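You operate a simulated robot arm through the tools that you are given. There is no shell and no other tool.

The job below is to be done with a simulated robot arm. You get a single attempt, and the scene is never put back.

Task
Move the brown lump into the dark grey tray, then shake the casting on the grate clean.
Fine: yellow flap down for at least three strokes of the red lever, then up; the other lump stays on the grate; the tongs and the castings on the bench stay.

The check looks at the end state, three seconds after you hand in, the way a careful person would. Anything else that was tipped, shoved, dropped, spilled or broken makes it a failure.

Robot
A 7-joint arm with a three-finger gripper, fixed in place. Base frame: the origin is on the floor under the middle of its stand, x ahead of it, y to its left, z up; the work surface is at about z = 800. Units: mm, rad, N and s.
It reaches about 1342 mm from its shoulder. Its first joint turns from -2.897 to 2.897 rad. Payload 2.69 kg.
Tool frame: the origin (TCP) lies between the finger pads and is the grasp point; the fingertips stand 30 mm ahead of it; z points along the fingers, y is the line along which they close. The gripper opens to 128 mm; its body begins 117 mm behind the TCP.
Orientation is told as [roll, pitch, yaw] about the base's x, y, z axes, in that order, counted from this pose: with the fingers straight down and closing along the base's y, the tool's x points along the base's -x, its y along +y and its z along -z.

Tools
- The arm moves only by the tool arm_command. Its argument "series" is a list of rows, each a list of 3 entries, a list of its own where there are three numbers: the turn, a rotation vector about the tool's x, y, z in rad, then the shift along the tool's x, y, z in mm, then the opening, from 0 (shut) to 1 (fully open). In form: [[[wx, wy, wz], [dx, dy, dz], jaw], ...]. A call has 1 to 20 rows; each row is the pose to reach, as a shift and turn from the pose commanded when the call began, along the tool's axes at that moment. Rows are played at 5 a second. More than 50 mm and 0.15 rad between two rows, or a gripper value outside its range, and nothing of the call is played. A pose out of reach is approached as far as the arm can. The call stops where the force on the tool passes 90 N (or 10 N more than at its start, if that is more) or the arm is blocked; 0.2 s more then pass. Each finger travels about 127 mm/s and halts on what it meets, pressing with about 21 N; the grip force reading is that of the motor and also rises with nothing between the fingers. The clock runs only during rows and for 0.2 s after the last one: add rows that repeat a pose to give the fingers time. It gives the time, the measured TCP pose, the force on the tool (base axes), the opening and the grip force at its end, in the units of the frame above (readings bear some noise), with the torque about the TCP (base axes, N m) and any sound that the robot's microphone picked up.
- Cameras (640 x 400 px; columns grow to the right, rows downward): "scene" is fixed at [399.9, -649.3, 1746.4]; the picture's right is [0.91, -0.41, 0.00], its down [-0.34, -0.76, -0.55] and it looks along [0.22, 0.50, -0.84] (base axes); focal length 267 px, centre (320, 200). "wrist" rides on the gripper at [58, 54, -131] in the tool frame; the picture's right is [-0.68, 0.74, 0.00], its down [-0.62, -0.57, -0.55] and it looks along [-0.40, -0.37, 0.84] (tool axes); focal length 234 px, centre (320, 200). There is no depth. A picture from a camera that has moved, and an enlarged one, comes with that camera's place and axes in the base frame and with its lens.
- camera(camera): a new picture of that camera. No time passes.
- move_column(by): moves the trunk up (or, below 0, down) by that many mm; the arm rides with it, the base frame stays. It gives what a move gives, with no picture.
- inspect(camera, box): a new picture of the part [left, top, right, bottom] of that camera's present view, enlarged. No time passes.
- hand_in(): hands the job in; it is judged then, once.

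Nothing tells you positions but the pictures and the camera data. Unless the task says otherwise, let go and move clear before handing in.

The tools are called after "Emit:" as name(argument=value, ...) on one line, values as JSON. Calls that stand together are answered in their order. arm_command: Moves the arm, as the interface text tells. Its arguments: {"type":"object","properties":{"series":{"type":"array"}},"required":["series"]} The other tools are called the same way: move_column (by) moves the trunk up or down; camera (camera) takes a picture; inspect (camera, box) takes an enlarged picture of a part of a camera's view; hand_in () hands the job in.

At the start:

```text
time: 0.0
tcp_pos: [531.6, 204.2, 1253.8]
ee_rot: [-0.001, 0.0, -0.001]
wrist_force: [0.5, -0.4, 0.6]
wrist_torque: [0.0, 0.02, -0.02]
width: 127.9
grasp_force: 0.1
trunk travel left (down, up): [-150.0, 200.0]
```

scene: 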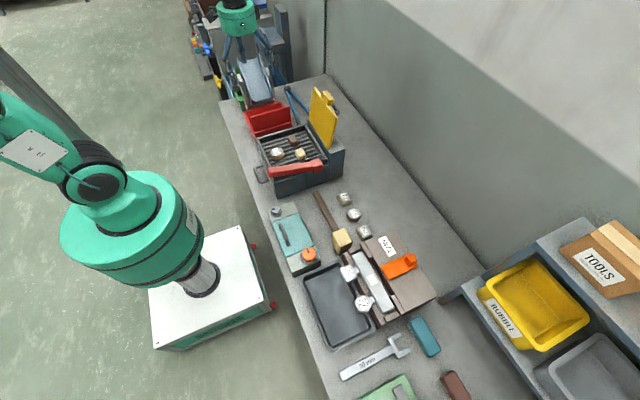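
wrist: 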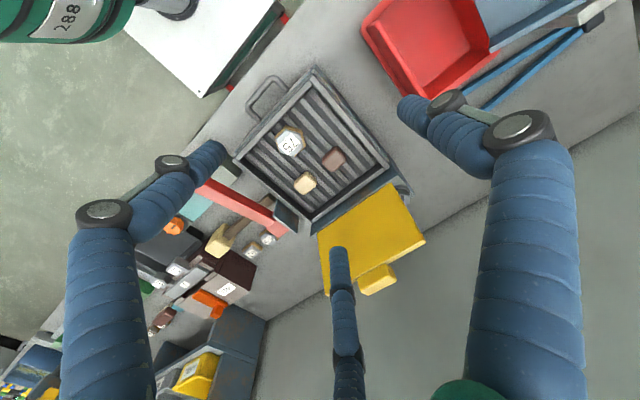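

I see a grate box with three small pieces on it (a pale numbered casting, a brown lump and a tan lump), a yellow flap standing up, and a red lever at its front. A dark grey tray lies further right on the bench. I'll take closer pictures first.

Emit:
inspect(camera="scene", box=[230, 70, 370, 210])

Emit:
inspect(camera="scene", box=[250, 180, 450, 390])

Emit:
inspect(camera="wrist", box=[200, 50, 440, 300])

Emit:
inspect(camera="scene", box=[430, 200, 640, 400])

```text
2.86 times, centred on (300, 140) of scene
camera zoom: at [399.9, -649.3, 1746.4], right [0.91, -0.41, 0.0], down [-0.34, -0.76, -0.55], along [0.22, 0.5, -0.84], focal length 762 px, centre (377, 371)
```

zoom: 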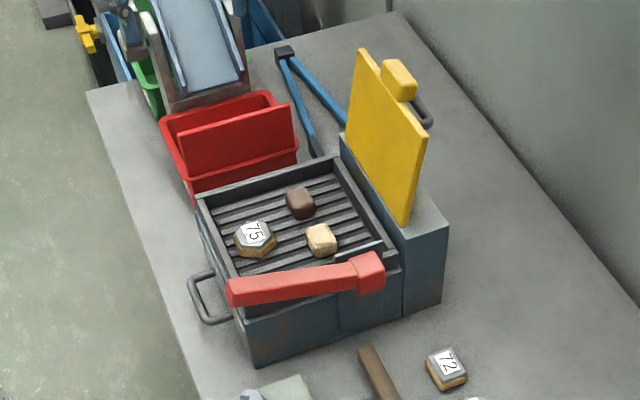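

```text
1.90 times, centred on (350, 285) of scene
camera zoom: at [399.9, -649.3, 1746.4], right [0.91, -0.41, 0.0], down [-0.34, -0.76, -0.55], along [0.22, 0.5, -0.84], focal length 508 px, centre (263, 38)
```

zoom: 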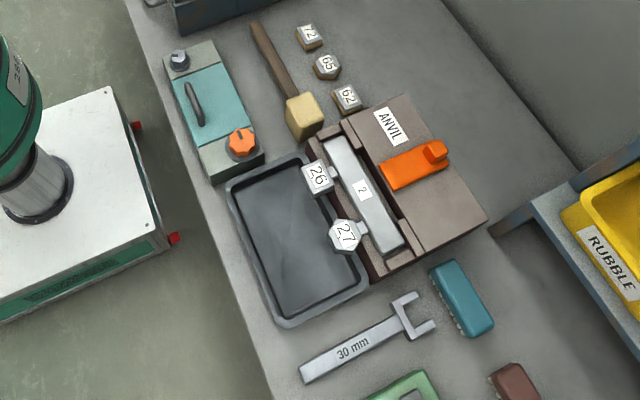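

```text
1.60 times, centred on (320, 175) of wrist
camera zoom: at [473.7, 257.5, 1385.0], right [0.68, 0.74, 0.0], down [0.62, -0.57, 0.55], along [0.4, -0.37, -0.84], focal length 375 px, centre (320, 240)
```

zoom: 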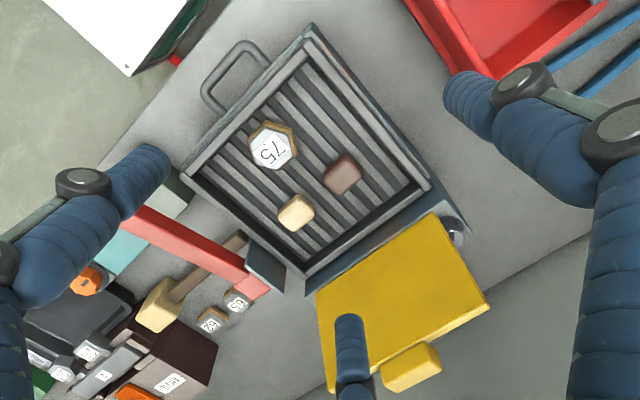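

```text
2.00 times, centred on (535, 300) of scene
camera zoom: at [399.9, -649.3, 1746.4], right [0.91, -0.41, 0.0], down [-0.34, -0.76, -0.55], along [0.22, 0.5, -0.84], focal length 533 px, centre (-110, 0)
```

zoom: 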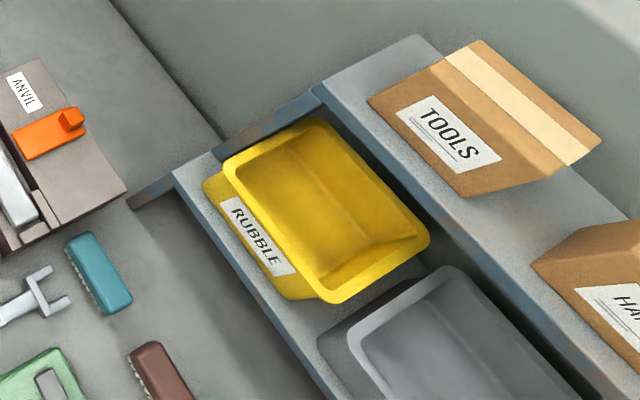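

The grate box sits around x 500–720, y 30–215, with its top near z 940. The brown lump is near (630,148), the tan lump near (630,67) and casting 75 near (547,110). I'll move in above the lever for a closer look.

Emit:
arm_command(series=[[[0, 0, 0], [20, -45, 0], 1], [[0, 0, 0], [40, -85, 20], 1], [[0, 0, 0], [46, -125, 40], 1], [[0, 0, 0], [46, -166, 60], 1], [[0, 0, 0], [46, -166, 60], 1]])

Emit:
camera(camera="wrist")

Emit:
camera(camera="scene")

```text
time: 1.2
tcp_pos: [486.6, 36.5, 1194.0]
ee_rot: [0.0, 0.0, 0.002]
wrist_force: [-0.1, 0.3, -0.1]
wrist_torque: [0.05, 0.03, -0.02]
width: 127.8
grasp_force: 0.0
trunk travel left (down, up): [-150.0, 200.0]
```

```text
taken
camera wrist: at [427.8, 89.6, 1325.5], right [0.68, 0.74, 0.0], down [0.62, -0.57, 0.55], along [0.4, -0.37, -0.84], focal length 234 px, centre (320, 200)
```

wrist: 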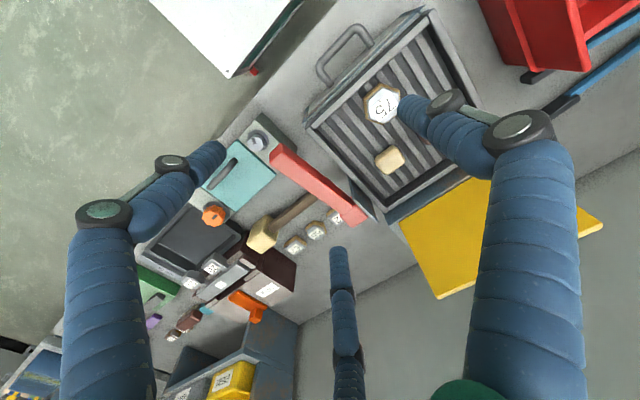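

```text
taken
```

scene: 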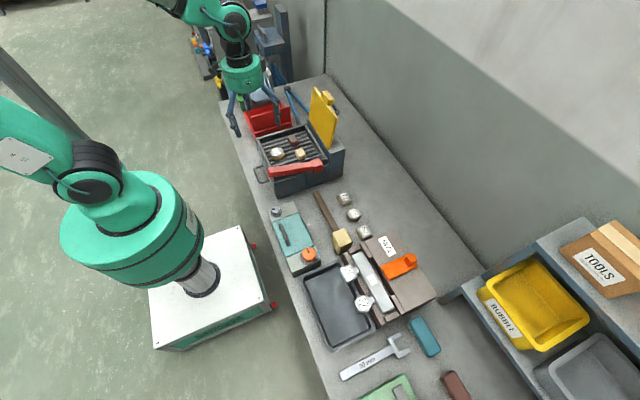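

Emit:
inspect(camera="wrist", box=[220, 80, 420, 260])

Emit:
inspect(camera="scene", box=[240, 110, 360, 210])

```text
2.22 times, centred on (320, 170) of wrist
camera zoom: at [427.8, 89.6, 1325.5], right [0.68, 0.74, 0.0], down [0.62, -0.57, 0.55], along [0.4, -0.37, -0.84], focal length 520 px, centre (320, 267)
```

zoom: 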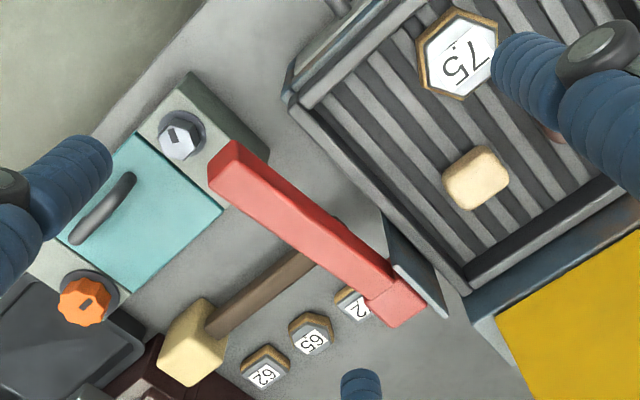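

```text
4.00 times, centred on (300, 160) of scene
camera zoom: at [399.9, -649.3, 1746.4], right [0.91, -0.41, 0.0], down [-0.34, -0.76, -0.55], along [0.22, 0.5, -0.84], focal length 1067 px, centre (400, 360)
```

zoom: 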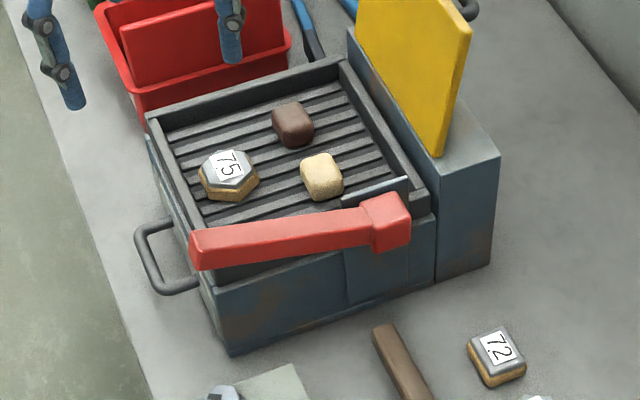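

The red lever slopes up from its block near (661,-41,971) to a free end near (480,-40,1020). Before going near the lump I'll learn how the fingers look when partly and fully closed.

Emit:
arm_command(series=[[[0, 0, 0], [-10, 45, -20], 0.5], [[0, 0, 0], [-20, 90, -30], 0.5], [[0, 0, 0], [-20, 90, -30], 0.5], [[0, 0, 0], [-20, 90, -30], 0.5]])

Emit:
camera(camera="wrist")

```text
refused: row 1 steps farther than a row can; nothing moved
```

```text
taken
camera wrist: at [427.8, 89.6, 1325.5], right [0.68, 0.74, 0.0], down [0.62, -0.57, 0.55], along [0.4, -0.37, -0.84], focal length 234 px, centre (320, 200)
```

wrist: 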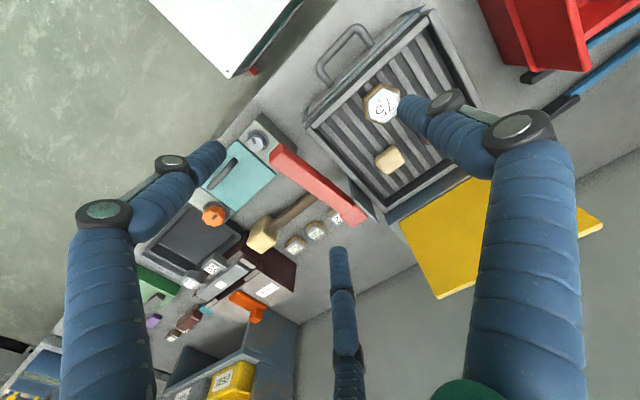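

The first row's step was slightly over 50 mm, so the call was refused and nothing moved. I'll repeat it with smaller steps, moving over the grate while half closing the fingers.

Emit:
arm_command(series=[[[0, 0, 0], [-20, 30, -10], 0.5], [[0, 0, 0], [-40, 60, -20], 0.5], [[0, 0, 0], [-60, 90, -30], 0.5], [[0, 0, 0], [-60, 90, -30], 0.5]])

Emit:
camera(camera="wrist")

Emit:
inspect(camera="scene", box=[200, 40, 320, 140])

```text
time: 2.2
tcp_pos: [547.5, 127.7, 1223.1]
ee_rot: [0.0, 0.0, 0.0]
wrist_force: [0.1, 0.8, -0.8]
wrist_torque: [-0.03, 0.02, 0.01]
width: 63.7
grasp_force: 0.1
trunk travel left (down, up): [-150.0, 200.0]
```

```text
taken
camera wrist: at [488.3, 181.6, 1354.8], right [0.68, 0.74, 0.0], down [0.62, -0.56, 0.55], along [0.4, -0.37, -0.84], focal length 234 px, centre (320, 200)
```

wrist: 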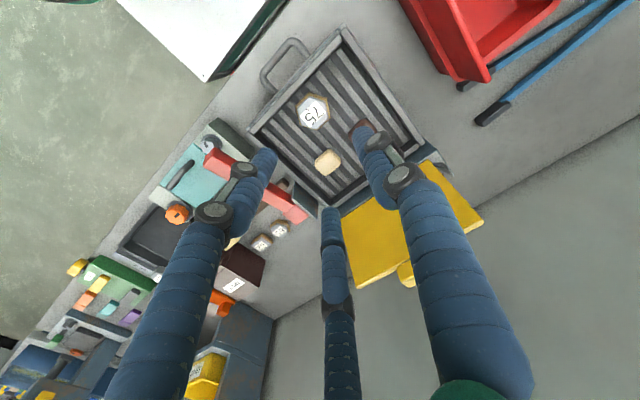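

```text
4.00 times, centred on (260, 90) of scene
camera zoom: at [399.9, -649.3, 1746.4], right [0.91, -0.41, 0.0], down [-0.34, -0.76, -0.55], along [0.22, 0.5, -0.84], focal length 1067 px, centre (560, 640)
```

zoom: 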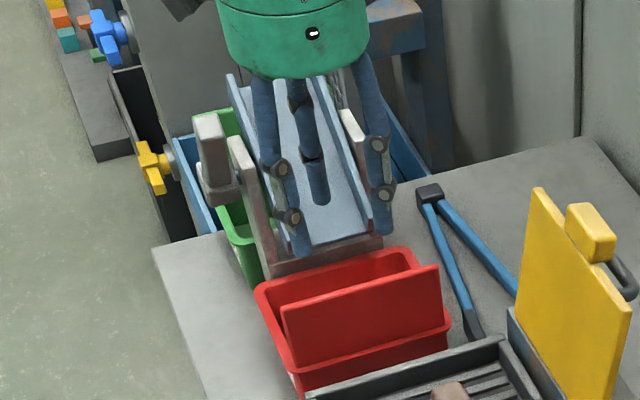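

The fingers close concentrically at 120° spacing. I'll go above the brown lump and turn by about −34° yaw so no finger points at casting 75 or the tan lump. Then I'll look again from there.

Emit:
arm_command(series=[[[0, 0, 0.148], [-21, 5, 20], 0.56], [[0, 0, 0.296], [-42, 10, 40], 0.56], [[0, 0, 0.444], [-63, 15, 60], 0.56], [[0, 0, 0.59], [-82, 20, 80], 0.56], [[0, 0, 0.59], [-82, 20, 80], 0.56]])

Emit:
camera(camera="wrist")

Emit:
inspect(camera="scene", box=[240, 60, 360, 200])

```text
time: 3.4
tcp_pos: [629.8, 147.7, 1143.9]
ee_rot: [-0.001, 0.0, -0.589]
wrist_force: [0.6, 0.5, -0.4]
wrist_torque: [-0.01, 0.05, 0.03]
width: 71.8
grasp_force: 0.0
trunk travel left (down, up): [-150.0, 200.0]
```

```text
taken
camera wrist: at [610.6, 225.4, 1275.0], right [0.97, 0.24, 0.0], down [0.2, -0.81, 0.55], along [0.13, -0.53, -0.84], focal length 234 px, centre (320, 200)
```

wrist: 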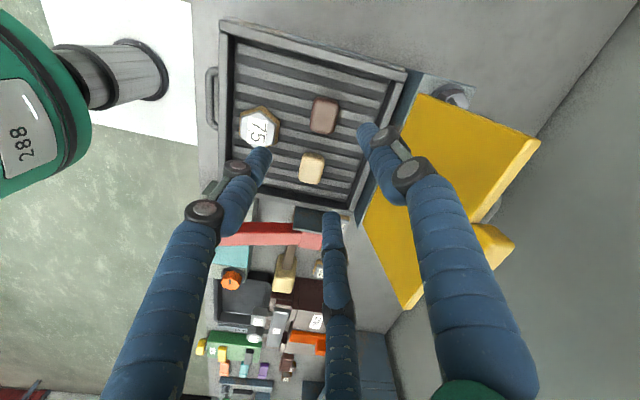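

```text
2.86 times, centred on (300, 130) of scene
camera zoom: at [399.9, -649.3, 1746.4], right [0.91, -0.41, 0.0], down [-0.34, -0.76, -0.55], along [0.22, 0.5, -0.84], focal length 762 px, centre (377, 400)
```

zoom: 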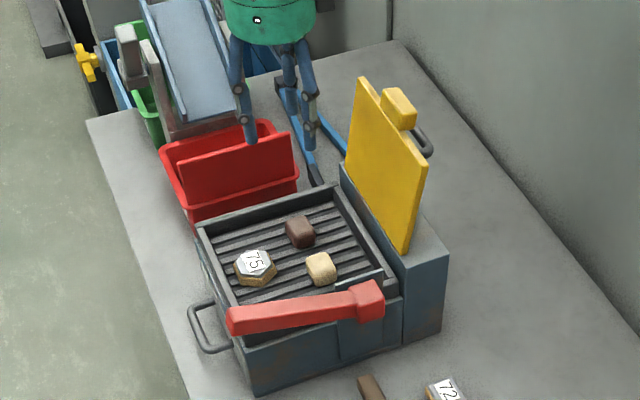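

Emit:
inspect(camera="wrist", box=[200, 10, 420, 220])

Emit:
inspect(camera="scene", box=[255, 120, 325, 180])

```text
1.90 times, centred on (310, 115) of wrist
camera zoom: at [610.6, 225.4, 1275.0], right [0.97, 0.24, 0.0], down [0.2, -0.81, 0.55], along [0.13, -0.53, -0.84], focal length 446 px, centre (339, 362)
```

zoom: 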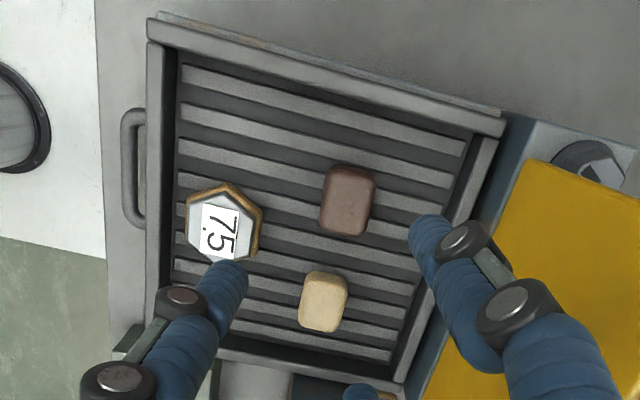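

```text
6.67 times, centred on (290, 150) of scene
camera zoom: at [399.9, -649.3, 1746.4], right [0.91, -0.41, 0.0], down [-0.34, -0.76, -0.55], along [0.22, 0.5, -0.84], focal length 1778 px, centre (520, 533)
```

zoom: 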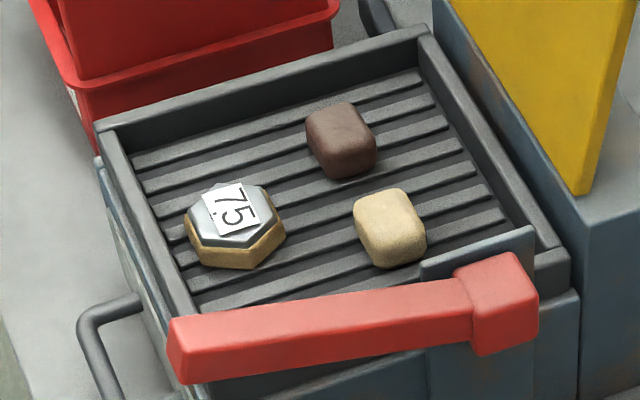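

Lump top is at about z 945, centred near (633,151), and the grate bars are near z 920. I'll descend to just above the lump and check the alignment.

Emit:
arm_command(series=[[[0, 0, 0], [0, 2, 40], 0.56], [[0, 0, 0], [0, 4, 80], 0.56], [[0, 0, 0], [0, 4, 120], 0.56], [[0, 0, 0], [0, 4, 150], 0.56], [[0, 0, 0], [0, 4, 155], 0.56]])

Emit:
camera(camera="wrist")

Emit:
inspect(camera="scene", box=[250, 90, 350, 190])

```text
time: 4.6
tcp_pos: [630.4, 152.3, 988.3]
ee_rot: [0.0, 0.001, -0.589]
wrist_force: [0.1, -0.2, -0.4]
wrist_torque: [0.0, 0.02, -0.01]
width: 72.0
grasp_force: 0.0
trunk travel left (down, up): [-150.0, 200.0]
```

```text
taken
camera wrist: at [611.7, 228.4, 1119.4], right [0.97, 0.24, 0.0], down [0.2, -0.81, 0.55], along [0.13, -0.53, -0.84], focal length 234 px, centre (320, 200)
```

wrist: 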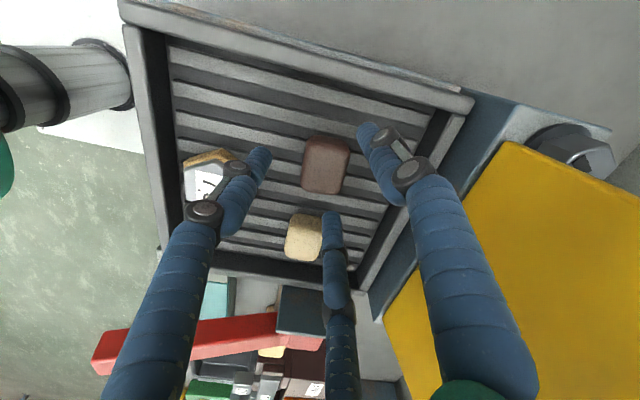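

```text
4.00 times, centred on (300, 140) of scene
camera zoom: at [399.9, -649.3, 1746.4], right [0.91, -0.41, 0.0], down [-0.34, -0.76, -0.55], along [0.22, 0.5, -0.84], focal length 1067 px, centre (400, 440)
```

zoom: 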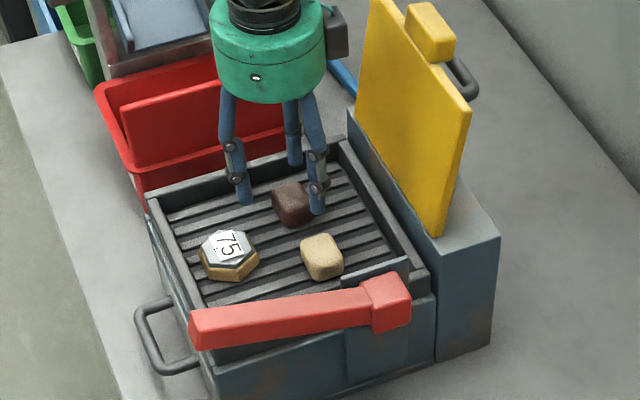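

The lump sits about 5 mm further in +x than the tool centre, and all fingers have clearance. I'll correct that, descend around it and close gently.

Emit:
arm_command(series=[[[0, 0, 0], [-3.6, 3.6, 10], 0.56], [[0, 0, 0], [-3.6, 3.6, 20], 0.56], [[0, 0, 0], [-3.6, 3.6, 29], 0.56], [[0, 0, 0], [-3.6, 3.6, 32], 0.56]])

Emit:
camera(camera="wrist")

Emit:
inspect(camera="scene", box=[250, 90, 350, 190])

```text
time: 5.6
tcp_pos: [636.4, 152.7, 956.4]
ee_rot: [0.0, 0.001, -0.591]
wrist_force: [0.1, -0.6, -0.3]
wrist_torque: [0.03, 0.01, 0.01]
width: 71.3
grasp_force: 0.1
trunk travel left (down, up): [-150.0, 200.0]
```

```text
taken
camera wrist: at [616.8, 229.4, 1088.2], right [0.97, 0.24, 0.0], down [0.2, -0.81, 0.55], along [0.13, -0.53, -0.84], focal length 234 px, centre (320, 200)
```

wrist: 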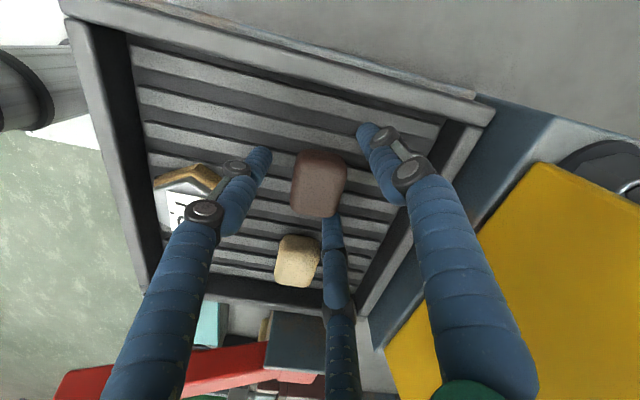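

```text
4.00 times, centred on (300, 140) of scene
camera zoom: at [399.9, -649.3, 1746.4], right [0.91, -0.41, 0.0], down [-0.34, -0.76, -0.55], along [0.22, 0.5, -0.84], focal length 1067 px, centre (400, 440)
```

zoom: 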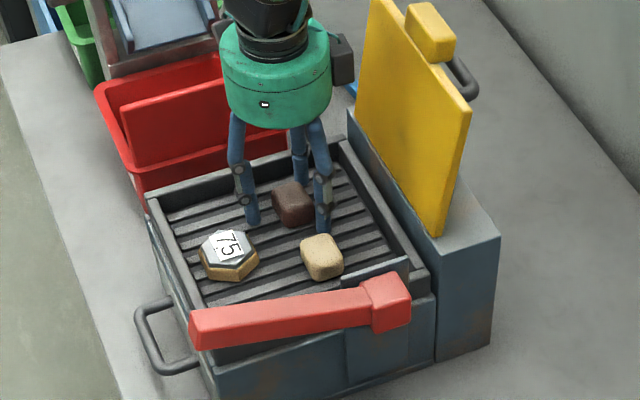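

All fingers surround the lump without touching anything. I'll go 3 mm lower and close slowly.

Emit:
arm_command(series=[[[0, 0, 0], [0, 0, 3], 0.56], [[0, 0, 0], [0, 0, 3], 0.48], [[0, 0, 0], [0, 0, 3], 0.42], [[0, 0, 0], [0, 0, 3], 0.36], [[0, 0, 0], [0, 0, 3], 0.3], [[0, 0, 0], [0, 0, 3], 0.2], [[0, 0, 0], [0, 0, 3], 0.2]])

Emit:
camera(camera="wrist")

Emit:
inspect(camera="scene", box=[250, 90, 350, 190])

```text
time: 7.2
tcp_pos: [635.9, 153.5, 955.2]
ee_rot: [0.001, -0.001, -0.59]
wrist_force: [-8.0, 1.2, 38.4]
wrist_torque: [-0.21, 1.1, -0.14]
width: 50.9
grasp_force: 20.9
trunk travel left (down, up): [-150.0, 200.0]
```

```text
taken
camera wrist: at [615.6, 229.3, 1086.9], right [0.97, 0.24, 0.0], down [0.2, -0.81, 0.55], along [0.13, -0.53, -0.84], focal length 234 px, centre (320, 200)
```

wrist: 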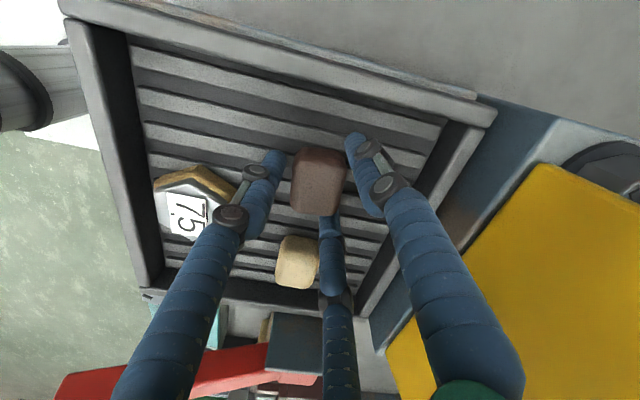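

```text
4.00 times, centred on (300, 140) of scene
camera zoom: at [399.9, -649.3, 1746.4], right [0.91, -0.41, 0.0], down [-0.34, -0.76, -0.55], along [0.22, 0.5, -0.84], focal length 1067 px, centre (400, 440)
```

zoom: 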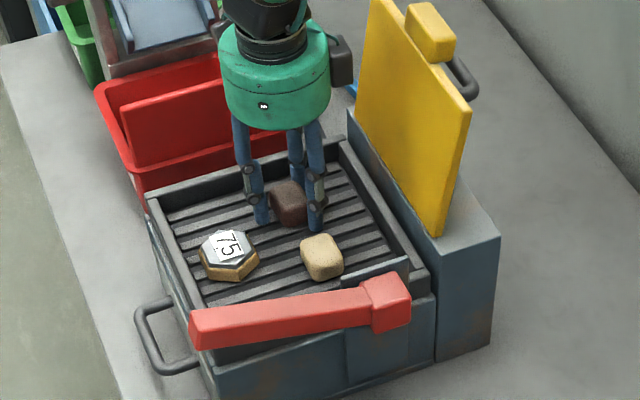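

The lump is held at about 51 mm width, and the fingertips are just touching the grate bars, so the grate is at about z 925. I'll lift slowly and check the grip.

Emit:
arm_command(series=[[[0, 0, 0], [0, 0, -3], 0.2], [[0, 0, 0], [0, 0, -6], 0.2], [[0, 0, 0], [0, 0, -12], 0.2], [[0, 0, 0], [0, 0, -20], 0.2], [[0, 0, 0], [0, 0, -32], 0.2], [[0, 0, 0], [0, 0, -45], 0.2], [[0, 0, 0], [0, 0, -45], 0.2]])

Emit:
camera(camera="wrist")

Emit:
inspect(camera="scene", box=[250, 90, 350, 190])

```text
time: 8.8
tcp_pos: [636.1, 153.0, 998.0]
ee_rot: [0.0, 0.0, -0.589]
wrist_force: [0.3, -0.3, 0.0]
wrist_torque: [-0.01, -0.01, -0.03]
width: 50.7
grasp_force: 20.9
trunk travel left (down, up): [-150.0, 200.0]
```

```text
taken
camera wrist: at [616.4, 229.1, 1130.1], right [0.97, 0.24, 0.0], down [0.2, -0.81, 0.55], along [0.13, -0.53, -0.84], focal length 234 px, centre (320, 200)
```

wrist: 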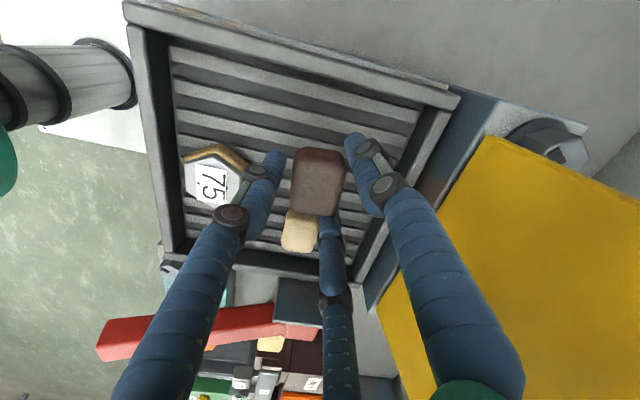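

```text
4.00 times, centred on (300, 140) of scene
camera zoom: at [399.9, -649.3, 1746.4], right [0.91, -0.41, 0.0], down [-0.34, -0.76, -0.55], along [0.22, 0.5, -0.84], focal length 1067 px, centre (400, 440)
```

zoom: 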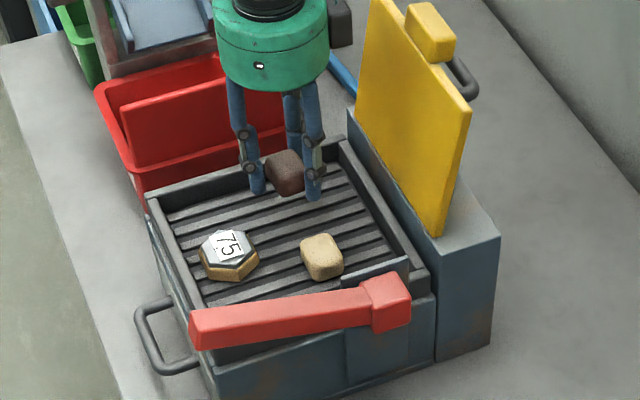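

The lump is held securely off the grate and nothing else moved. I'll raise it and carry it towards the dark grey tray near (505,-480).

Emit:
arm_command(series=[[[0, 0, 0], [0, 0, -40], 0.2], [[0, 0, 0], [0, 0, -80], 0.2], [[0, 0, 0], [0, 0, -120], 0.2], [[0, 0, 0], [-9, -23, -140], 0.2], [[0, 0, 0], [-22, -53, -140], 0.2], [[0, 0, 0], [-34, -84, -140], 0.2], [[0, 0, 0], [-46, -115, -140], 0.2], [[0, 0, 0], [-59, -145, -140], 0.2], [[0, 0, 0], [-71, -176, -140], 0.2], [[0, 0, 0], [-84, -206, -140], 0.2], [[0, 0, 0], [-96, -237, -140], 0.2], [[0, 0, 0], [-108, -267, -140], 0.2], [[0, 0, 0], [-121, -298, -140], 0.2], [[0, 0, 0], [-133, -329, -140], 0.2], [[0, 0, 0], [-146, -359, -140], 0.2], [[0, 0, 0], [-158, -390, -140], 0.2], [[0, 0, 0], [-170, -420, -140], 0.2], [[0, 0, 0], [-183, -451, -140], 0.2]])

Emit:
camera(camera="wrist")

Emit:
camera(camera="scene")

```text
time: 12.6
tcp_pos: [537.5, -325.0, 1139.4]
ee_rot: [0.001, 0.0, -0.588]
wrist_force: [-0.7, 0.0, -0.9]
wrist_torque: [0.0, 0.03, 0.02]
width: 51.3
grasp_force: 21.1
trunk travel left (down, up): [-150.0, 200.0]
```

```text
taken
camera wrist: at [518.0, -248.3, 1270.3], right [0.97, 0.24, 0.0], down [0.2, -0.81, 0.55], along [0.13, -0.53, -0.84], focal length 234 px, centre (320, 200)
```

wrist: 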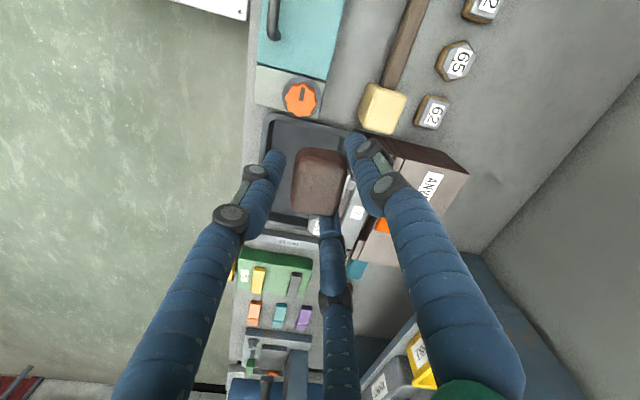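

```text
taken
```

scene: 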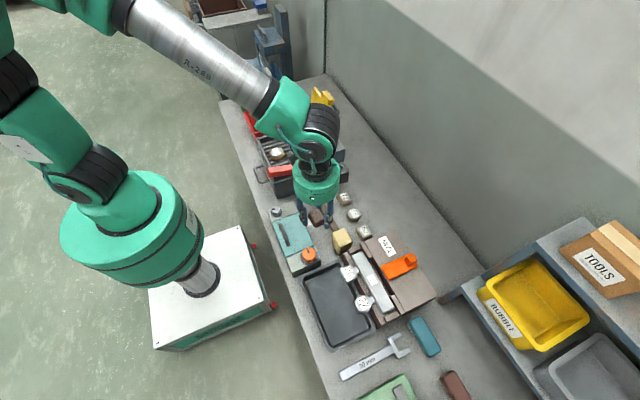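

The lump is still held and I'm at (537,-325). I'll continue over the tray and check before descending.

Emit:
arm_command(series=[[[0, 0, 0], [-12, -29, 0], 0.2], [[0, 0, 0], [-24, -59, 0], 0.2], [[0, 0, 0], [-36, -88, 0], 0.2], [[0, 0, 0], [-48, -118, 0], 0.2], [[0, 0, 0], [-58, -146, 20], 0.2], [[0, 0, 0], [-58, -146, 60], 0.2], [[0, 0, 0], [-58, -146, 100], 0.2], [[0, 0, 0], [-58, -146, 100], 0.2]])

Emit:
camera(camera="wrist")

Emit:
inspect(camera="scene", box=[250, 180, 450, 380])

```text
time: 14.4
tcp_pos: [504.9, -477.8, 1038.9]
ee_rot: [-0.001, 0.0, -0.589]
wrist_force: [0.5, 0.4, -0.3]
wrist_torque: [0.01, 0.04, 0.0]
width: 51.5
grasp_force: 21.0
trunk travel left (down, up): [-150.0, 200.0]
```

```text
taken
camera wrist: at [485.6, -401.9, 1170.6], right [0.97, 0.24, 0.0], down [0.2, -0.81, 0.55], along [0.13, -0.53, -0.84], focal length 234 px, centre (320, 200)
```

wrist: 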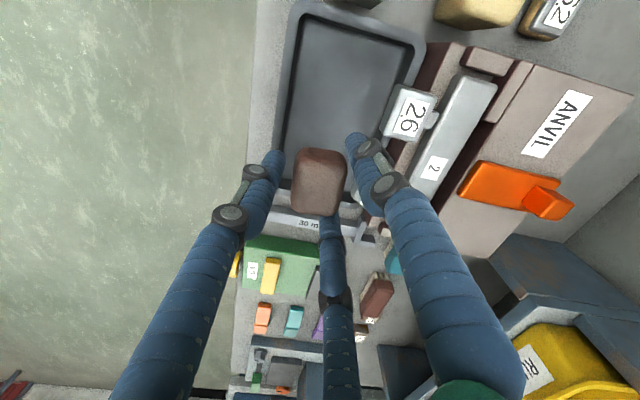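

```text
2.00 times, centred on (350, 280) of scene
camera zoom: at [399.9, -649.3, 1746.4], right [0.91, -0.41, 0.0], down [-0.34, -0.76, -0.55], along [0.22, 0.5, -0.84], focal length 533 px, centre (260, 40)
```

zoom: 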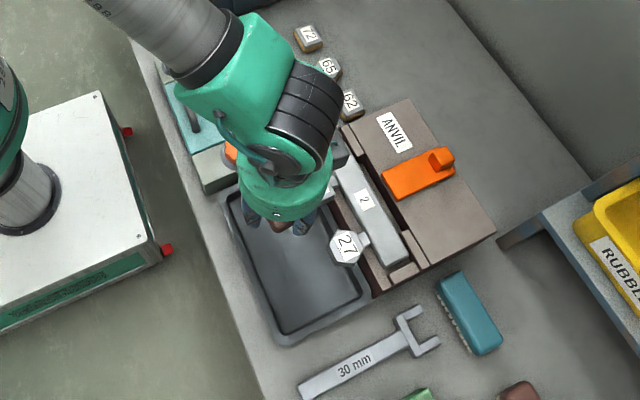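

I'm over the tray, but the left finger would come close to its left wall. I'll shift about +17 mm in x, midway between castings 26 and 27 and clear of both, and descend to just above the floor.

Emit:
arm_command(series=[[[0, 0, 0], [-6, 6, 0], 0.2], [[0, 0, 0], [-12, 12.8, 0], 0.2], [[0, 0, 0], [-12, 12.8, 35], 0.2], [[0, 0, 0], [-12, 12.8, 70], 0.2], [[0, 0, 0], [-12, 12.8, 105], 0.2], [[0, 0, 0], [-12, 12.8, 135], 0.2], [[0, 0, 0], [-12, 12.8, 160], 0.2], [[0, 0, 0], [-12, 12.8, 175], 0.2], [[0, 0, 0], [-12, 12.8, 175], 0.2]])

Emit:
camera(camera="wrist")

Emit:
inspect(camera="scene", box=[250, 180, 450, 380])

```text
time: 16.4
tcp_pos: [521.9, -473.5, 864.1]
ee_rot: [0.0, 0.0, -0.589]
wrist_force: [1.1, -0.9, -0.4]
wrist_torque: [0.02, -0.01, 0.04]
width: 51.7
grasp_force: 21.2
trunk travel left (down, up): [-150.0, 200.0]
```

```text
taken
camera wrist: at [502.3, -396.7, 994.7], right [0.97, 0.24, 0.0], down [0.2, -0.81, 0.55], along [0.13, -0.53, -0.84], focal length 234 px, centre (320, 200)
```

wrist: 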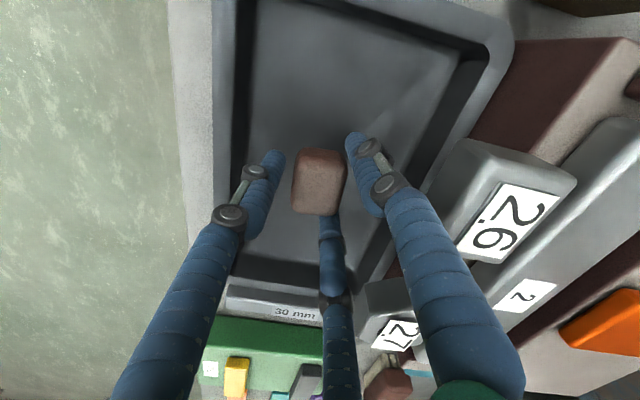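

```text
2.00 times, centred on (350, 280) of scene
camera zoom: at [399.9, -649.3, 1746.4], right [0.91, -0.41, 0.0], down [-0.34, -0.76, -0.55], along [0.22, 0.5, -0.84], focal length 533 px, centre (260, 40)
```

zoom: 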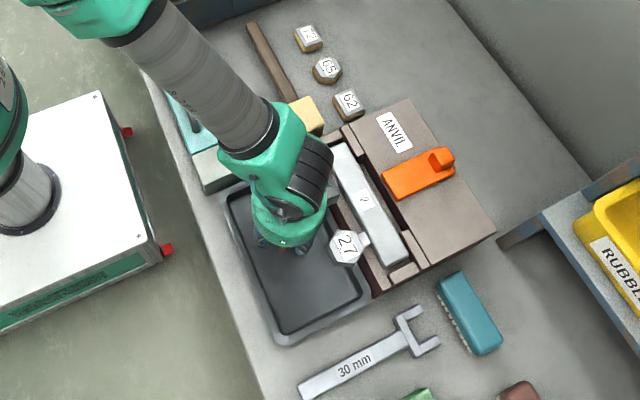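

The lump is well inside the tray and clear of castings 26 and 27. I'll lower it in small steps, watching the force.

Emit:
arm_command(series=[[[0, 0, 0], [0, 0, 8], 0.2], [[0, 0, 0], [0, 0, 14], 0.2], [[0, 0, 0], [0, 0, 18], 0.2], [[0, 0, 0], [0, 0, 21], 0.2], [[0, 0, 0], [0, 0, 23], 0.2]])

```text
time: 17.6
tcp_pos: [521.4, -473.1, 840.0]
ee_rot: [0.0, -0.001, -0.591]
wrist_force: [-1.3, -0.4, -0.8]
wrist_torque: [0.0, 0.02, 0.0]
width: 52.0
grasp_force: 21.1
trunk travel left (down, up): [-150.0, 200.0]
```

No contact yet at TCP z 840, so I'll keep lowering a few millimetres at a time.

Emit:
arm_command(series=[[[0, 0, 0], [0, 0, 1.5], 0.2], [[0, 0, 0], [0, 0, 3], 0.2], [[0, 0, 0], [0, 0, 4], 0.2]])

Emit:
camera(camera="wrist")

```text
time: 18.4
tcp_pos: [522.5, -472.9, 836.9]
ee_rot: [0.0, 0.001, -0.59]
wrist_force: [-0.2, 1.0, -0.7]
wrist_torque: [-0.02, 0.01, -0.04]
width: 51.7
grasp_force: 20.8
trunk travel left (down, up): [-150.0, 200.0]
```

```text
taken
camera wrist: at [502.6, -396.7, 968.1], right [0.97, 0.24, 0.0], down [0.2, -0.81, 0.55], along [0.13, -0.53, -0.84], focal length 234 px, centre (320, 200)
```

wrist: 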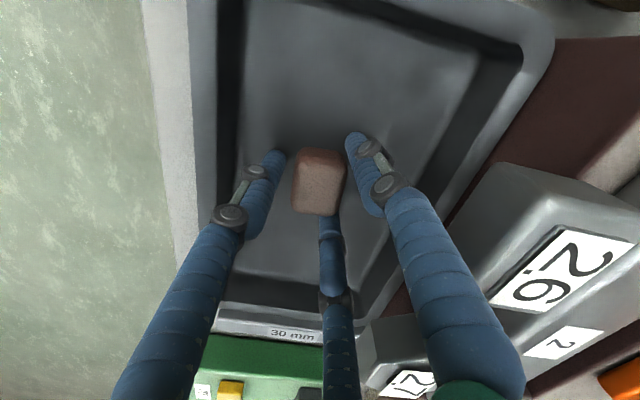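

Emit:
arm_command(series=[[[0, 0, 0], [0, 0, 1.5], 0.2], [[0, 0, 0], [0, 0, 3], 0.2], [[0, 0, 0], [0, 0, 3], 0.2]])

```text
time: 19.2
tcp_pos: [521.9, -473.2, 835.1]
ee_rot: [-0.001, -0.002, -0.591]
wrist_force: [-0.9, 3.3, 13.2]
wrist_torque: [0.2, 0.17, -0.05]
width: 51.8
grasp_force: 21.0
trunk travel left (down, up): [-150.0, 200.0]
```

The lump is on the tray floor, with about 13 N of contact. I'll open modestly and lift straight up.

Emit:
arm_command(series=[[[0, 0, 0], [0, 0, -1], 0.45], [[0, 0, 0], [0, 0, -1], 0.5], [[0, 0, 0], [0, 0, -1], 0.56], [[0, 0, 0], [0, 0, -1], 0.56], [[0, 0, 0], [0, 0, -15], 0.56], [[0, 0, 0], [0, 0, -40], 0.56], [[0, 0, 0], [0, 0, -80], 0.56], [[0, 0, 0], [0, 0, -120], 0.56], [[0, 0, 0], [0, 0, -160], 0.56]])

Emit:
camera(camera="wrist")

Emit:
inspect(camera="scene", box=[250, 180, 450, 380])

```text
time: 21.2
tcp_pos: [521.5, -472.1, 993.1]
ee_rot: [0.001, 0.001, -0.589]
wrist_force: [0.0, 0.1, -0.6]
wrist_torque: [-0.01, -0.02, -0.01]
width: 71.8
grasp_force: 0.0
trunk travel left (down, up): [-150.0, 200.0]
```

```text
taken
camera wrist: at [501.9, -396.3, 1124.5], right [0.97, 0.24, 0.0], down [0.2, -0.81, 0.55], along [0.13, -0.53, -0.84], focal length 234 px, centre (320, 200)
```

wrist: 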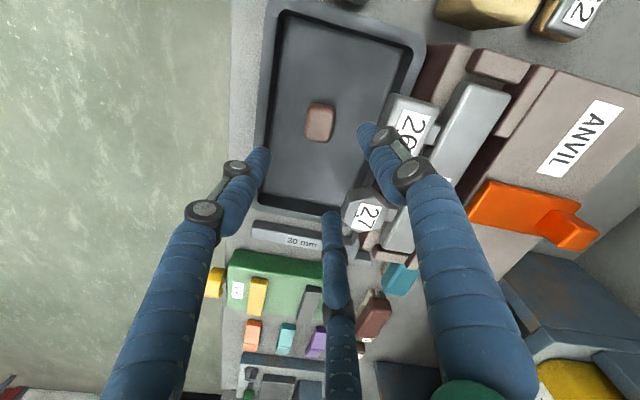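

```text
2.00 times, centred on (350, 280) of scene
camera zoom: at [399.9, -649.3, 1746.4], right [0.91, -0.41, 0.0], down [-0.34, -0.76, -0.55], along [0.22, 0.5, -0.84], focal length 533 px, centre (260, 40)
```

zoom: 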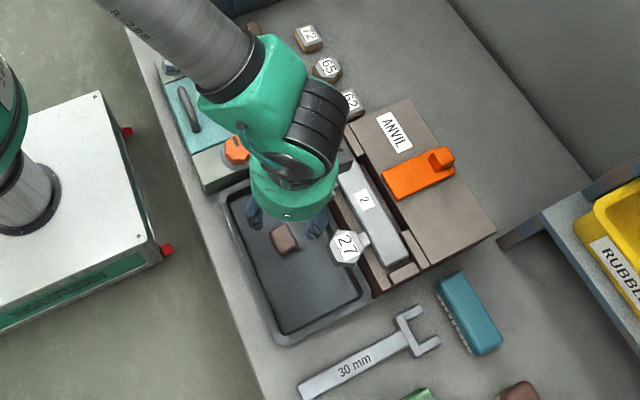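

The brown lump now lies in the dark grey tray and 26 and 27 are undisturbed. Next is the yellow flap, so I'll fly high back to it, turning to yaw +30°, and look closely at its tab and hinge.

Emit:
arm_command(series=[[[0, 0, -0.06], [0, 0, -42], 0.56], [[0, 0, -0.12], [0, 0, -84], 0.56], [[0, 0, -0.18], [0, 0, -126], 0.56], [[0, 0, -0.24], [0, 0, -168], 0.56], [[0, 0, -0.31], [0, 0, -210], 0.56], [[0, 0, -0.37], [15, 39, -230], 0.56], [[0, 0, -0.43], [30, 78, -240], 0.56], [[0, 0, -0.49], [45, 117, -250], 0.56], [[0, 0, -0.56], [60, 156, -250], 0.56], [[0, 0, -0.62], [76, 196, -250], 0.56], [[0, 0, -0.68], [91, 235, -250], 0.56], [[0, 0, -0.74], [106, 274, -250], 0.56], [[0, 0, -0.8], [121, 313, -250], 0.56], [[0, 0, -0.87], [136, 352, -250], 0.56], [[0, 0, -0.93], [151, 391, -250], 0.56], [[0, 0, -0.99], [166, 430, -250], 0.56], [[0, 0, -1.05], [181, 469, -250], 0.56], [[0, 0, -1.113], [197, 508, -250], 0.56], [[0, 0, -1.113], [197, 508, -250], 0.56]])

Emit:
camera(camera="wrist")

Emit:
camera(camera="scene")

```text
time: 25.2
tcp_pos: [639.7, 58.6, 1244.9]
ee_rot: [0.0, 0.001, 0.523]
wrist_force: [0.3, 0.3, -0.8]
wrist_torque: [-0.06, 0.01, -0.02]
width: 71.7
grasp_force: 0.1
trunk travel left (down, up): [-150.0, 200.0]
```

```text
taken
camera wrist: at [561.8, 75.5, 1375.3], right [0.22, 0.98, 0.0], down [0.82, -0.18, 0.55], along [0.54, -0.12, -0.84], focal length 234 px, centre (320, 200)
```

wrist: 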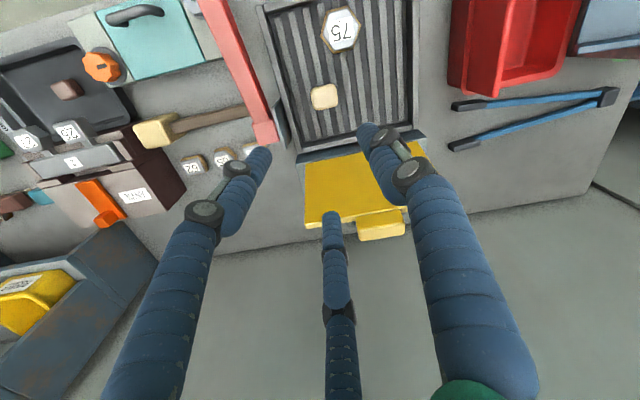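

```text
taken
```

scene: 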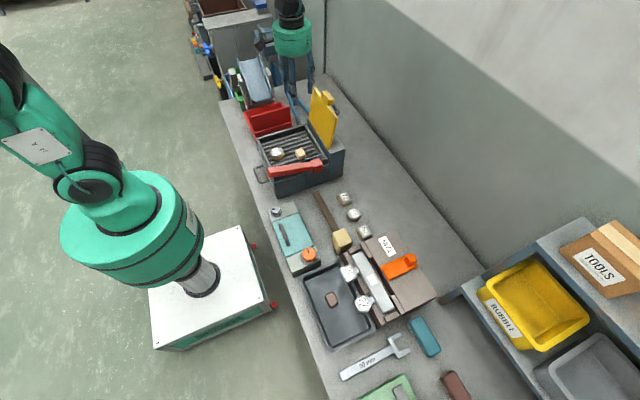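

Emit:
inspect(camera="wrist", box=[250, 60, 450, 260])

Emit:
inspect(camera="scene", box=[280, 70, 360, 190])

```text
2.00 times, centred on (350, 160) of wrist
camera zoom: at [561.8, 75.5, 1375.3], right [0.22, 0.98, 0.0], down [0.82, -0.18, 0.55], along [0.54, -0.12, -0.84], focal length 468 px, centre (260, 280)
```

zoom: 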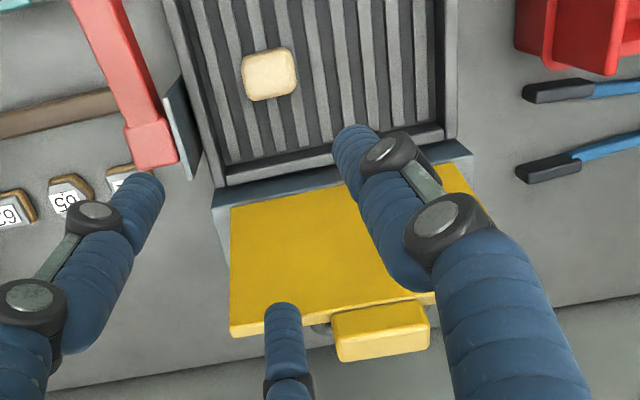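

```text
3.33 times, centred on (320, 130) of scene
camera zoom: at [399.9, -649.3, 1746.4], right [0.91, -0.41, 0.0], down [-0.34, -0.76, -0.55], along [0.22, 0.5, -0.84], focal length 889 px, centre (320, 433)
```

zoom: 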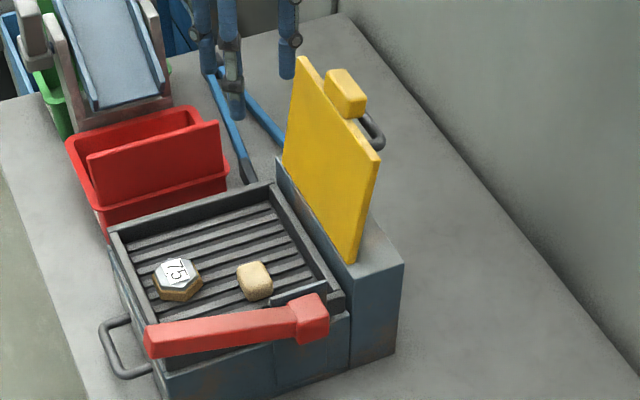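

I see a yellow tab at the flap's top edge and a dark grey loop just behind it. I'll zoom in to understand the hinge and that loop.

Emit:
inspect(camera="scene", box=[305, 80, 350, 120])

Emit:
inspect(camera="scene", box=[300, 110, 360, 170])

Emit:
inspect(camera="wrist", box=[310, 180, 430, 260])

```text
10.00 times, centred on (328, 100) of scene
camera zoom: at [399.9, -649.3, 1746.4], right [0.91, -0.41, 0.0], down [-0.34, -0.76, -0.55], along [0.22, 0.5, -0.84], focal length 2667 px, centre (245, 1200)
```

zoom: 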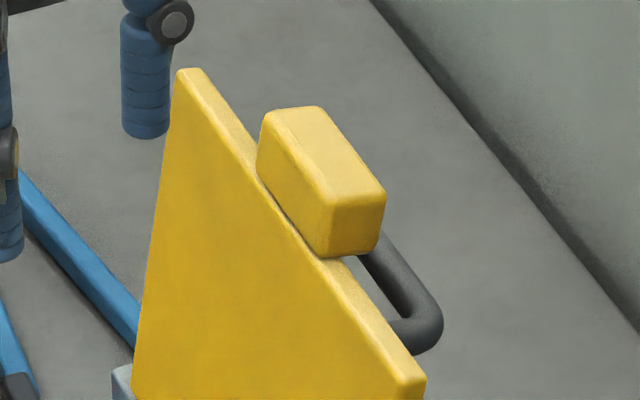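

```text
6.67 times, centred on (330, 140) of scene
camera zoom: at [399.9, -649.3, 1746.4], right [0.91, -0.41, 0.0], down [-0.34, -0.76, -0.55], along [0.22, 0.5, -0.84], focal length 1778 px, centre (253, 600)
```

zoom: 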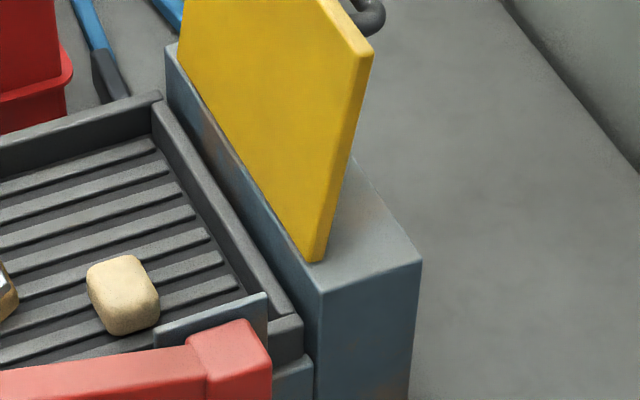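

```text
5.00 times, centred on (370, 220) of wrist
camera zoom: at [561.8, 75.5, 1375.3], right [0.22, 0.98, 0.0], down [0.82, -0.18, 0.55], along [0.54, -0.12, -0.84], focal length 1171 px, centre (70, 100)
```

zoom: 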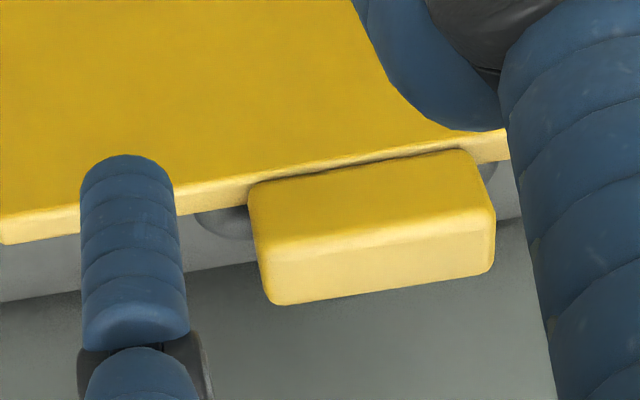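

The tab spans about x 760–782, y 80–139, z 1123–1144, with a thin grey loop behind it. The hinge is near (735, z 973) and the flap leans back about 11°. I'll cage the tab between the fingers, one behind and two in front, so the flap stays controlled. First I turn to yaw −90° above it.

Emit:
arm_command(series=[[[0, 0, 0.14], [-9, -1, 0], 0.75], [[0, 0, 0.28], [-18, -3, 0], 0.75], [[0, 0, 0.42], [-27, -4, 0], 0.75], [[0, 0, 0.56], [-36, -5, 0], 0.75], [[0, 0, 0.7], [-46, -7, 0], 0.75], [[0, 0, 0.84], [-55, -8, 0], 0.75], [[0, 0, 0.98], [-64, -9, 0], 0.75], [[0, 0, 1.12], [-73, -10, 0], 0.75], [[0, 0, 1.26], [-82, -12, 0], 0.75], [[0, 0, 1.4], [-91, -13, 0], 0.75], [[0, 0, 1.54], [-100, -14, 0], 0.75], [[0, 0, 1.68], [-109, -16, 0], 0.75], [[0, 0, 1.82], [-119, -17, 0], 0.75], [[0, 0, 1.96], [-128, -18, 0], 0.75], [[0, 0, 2.094], [-137, -19.6, 0], 0.75], [[0, 0, 2.094], [-137, -19.6, 0], 0.75]])

Emit:
camera(camera="wrist")

Emit:
inspect(camera="scene", box=[270, 40, 370, 140])

```text
time: 28.6
tcp_pos: [768.7, 109.5, 1244.1]
ee_rot: [0.001, 0.0, -1.573]
wrist_force: [0.3, 0.2, 0.0]
wrist_torque: [0.0, 0.01, 0.0]
width: 96.1
grasp_force: 0.0
trunk travel left (down, up): [-150.0, 200.0]
```

```text
taken
camera wrist: at [822.4, 167.8, 1375.4], right [0.74, -0.68, 0.0], down [-0.57, -0.62, 0.55], along [-0.37, -0.4, -0.84], focal length 234 px, centre (320, 200)
```

wrist: 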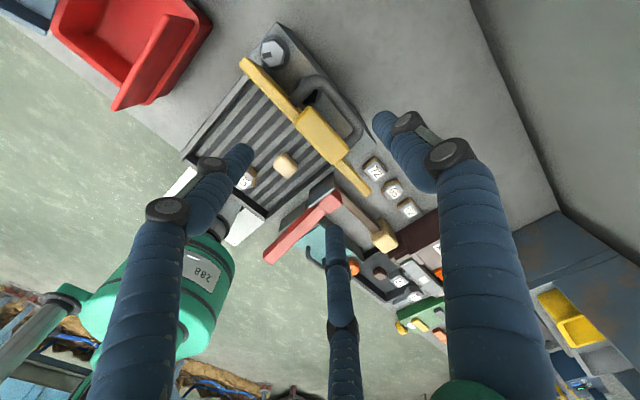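

```text
4.00 times, centred on (320, 90) of scene
camera zoom: at [399.9, -649.3, 1746.4], right [0.91, -0.41, 0.0], down [-0.34, -0.76, -0.55], along [0.22, 0.5, -0.84], focal length 1067 px, centre (320, 640)
```

zoom: 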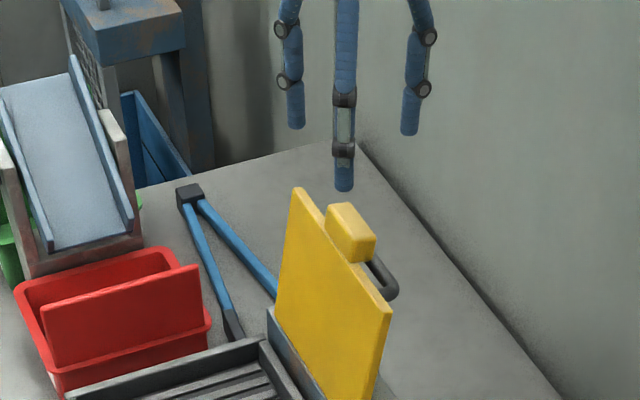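

Emit:
inspect(camera="wrist", box=[220, 20, 420, 220])

```text
2.00 times, centred on (320, 120) of wrist
camera zoom: at [822.4, 167.8, 1375.4], right [0.74, -0.68, 0.0], down [-0.57, -0.62, 0.55], along [-0.37, -0.4, -0.84], focal length 468 px, centre (320, 360)
```

zoom: 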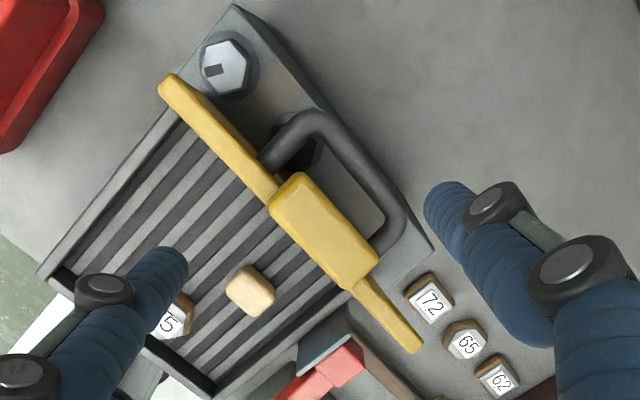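

The tab centre is near (774,112), and the fingers sit clear of the flap's front and back faces. I'll centre up and descend so the fingers straddle the tab, staying above the grey loop.

Emit:
arm_command(series=[[[0, 0, 0], [2.5, 1.3, 30], 0.75], [[0, 0, 0], [2.5, 1.3, 60], 0.75], [[0, 0, 0], [2.5, 1.3, 85], 0.75], [[0, 0, 0], [2.5, 1.3, 101], 0.75], [[0, 0, 0], [2.5, 1.3, 101], 0.75]])

Emit:
camera(camera="wrist")

Emit:
inspect(camera="scene", box=[285, 50, 365, 130])

```text
time: 29.8
tcp_pos: [769.7, 111.8, 1141.2]
ee_rot: [0.0, 0.0, -1.571]
wrist_force: [0.1, 0.5, -0.6]
wrist_torque: [0.0, 0.04, 0.0]
width: 96.0
grasp_force: 0.1
trunk travel left (down, up): [-150.0, 200.0]
```

```text
taken
camera wrist: at [823.4, 170.4, 1273.1], right [0.74, -0.68, 0.0], down [-0.56, -0.62, 0.55], along [-0.37, -0.4, -0.84], focal length 234 px, centre (320, 200)
```

wrist: 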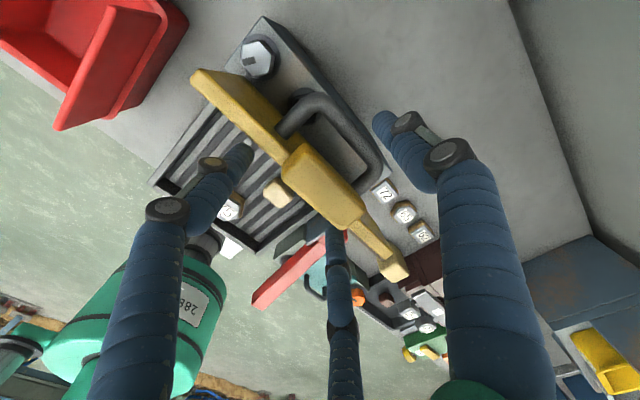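

```text
5.00 times, centred on (325, 90) of scene
camera zoom: at [399.9, -649.3, 1746.4], right [0.91, -0.41, 0.0], down [-0.34, -0.76, -0.55], along [0.22, 0.5, -0.84], focal length 1334 px, centre (295, 750)
```

zoom: 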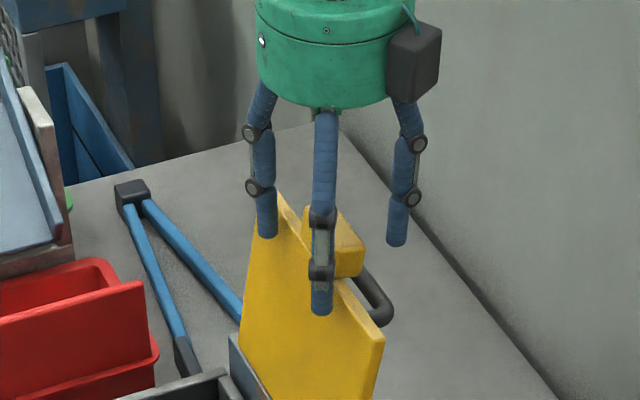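

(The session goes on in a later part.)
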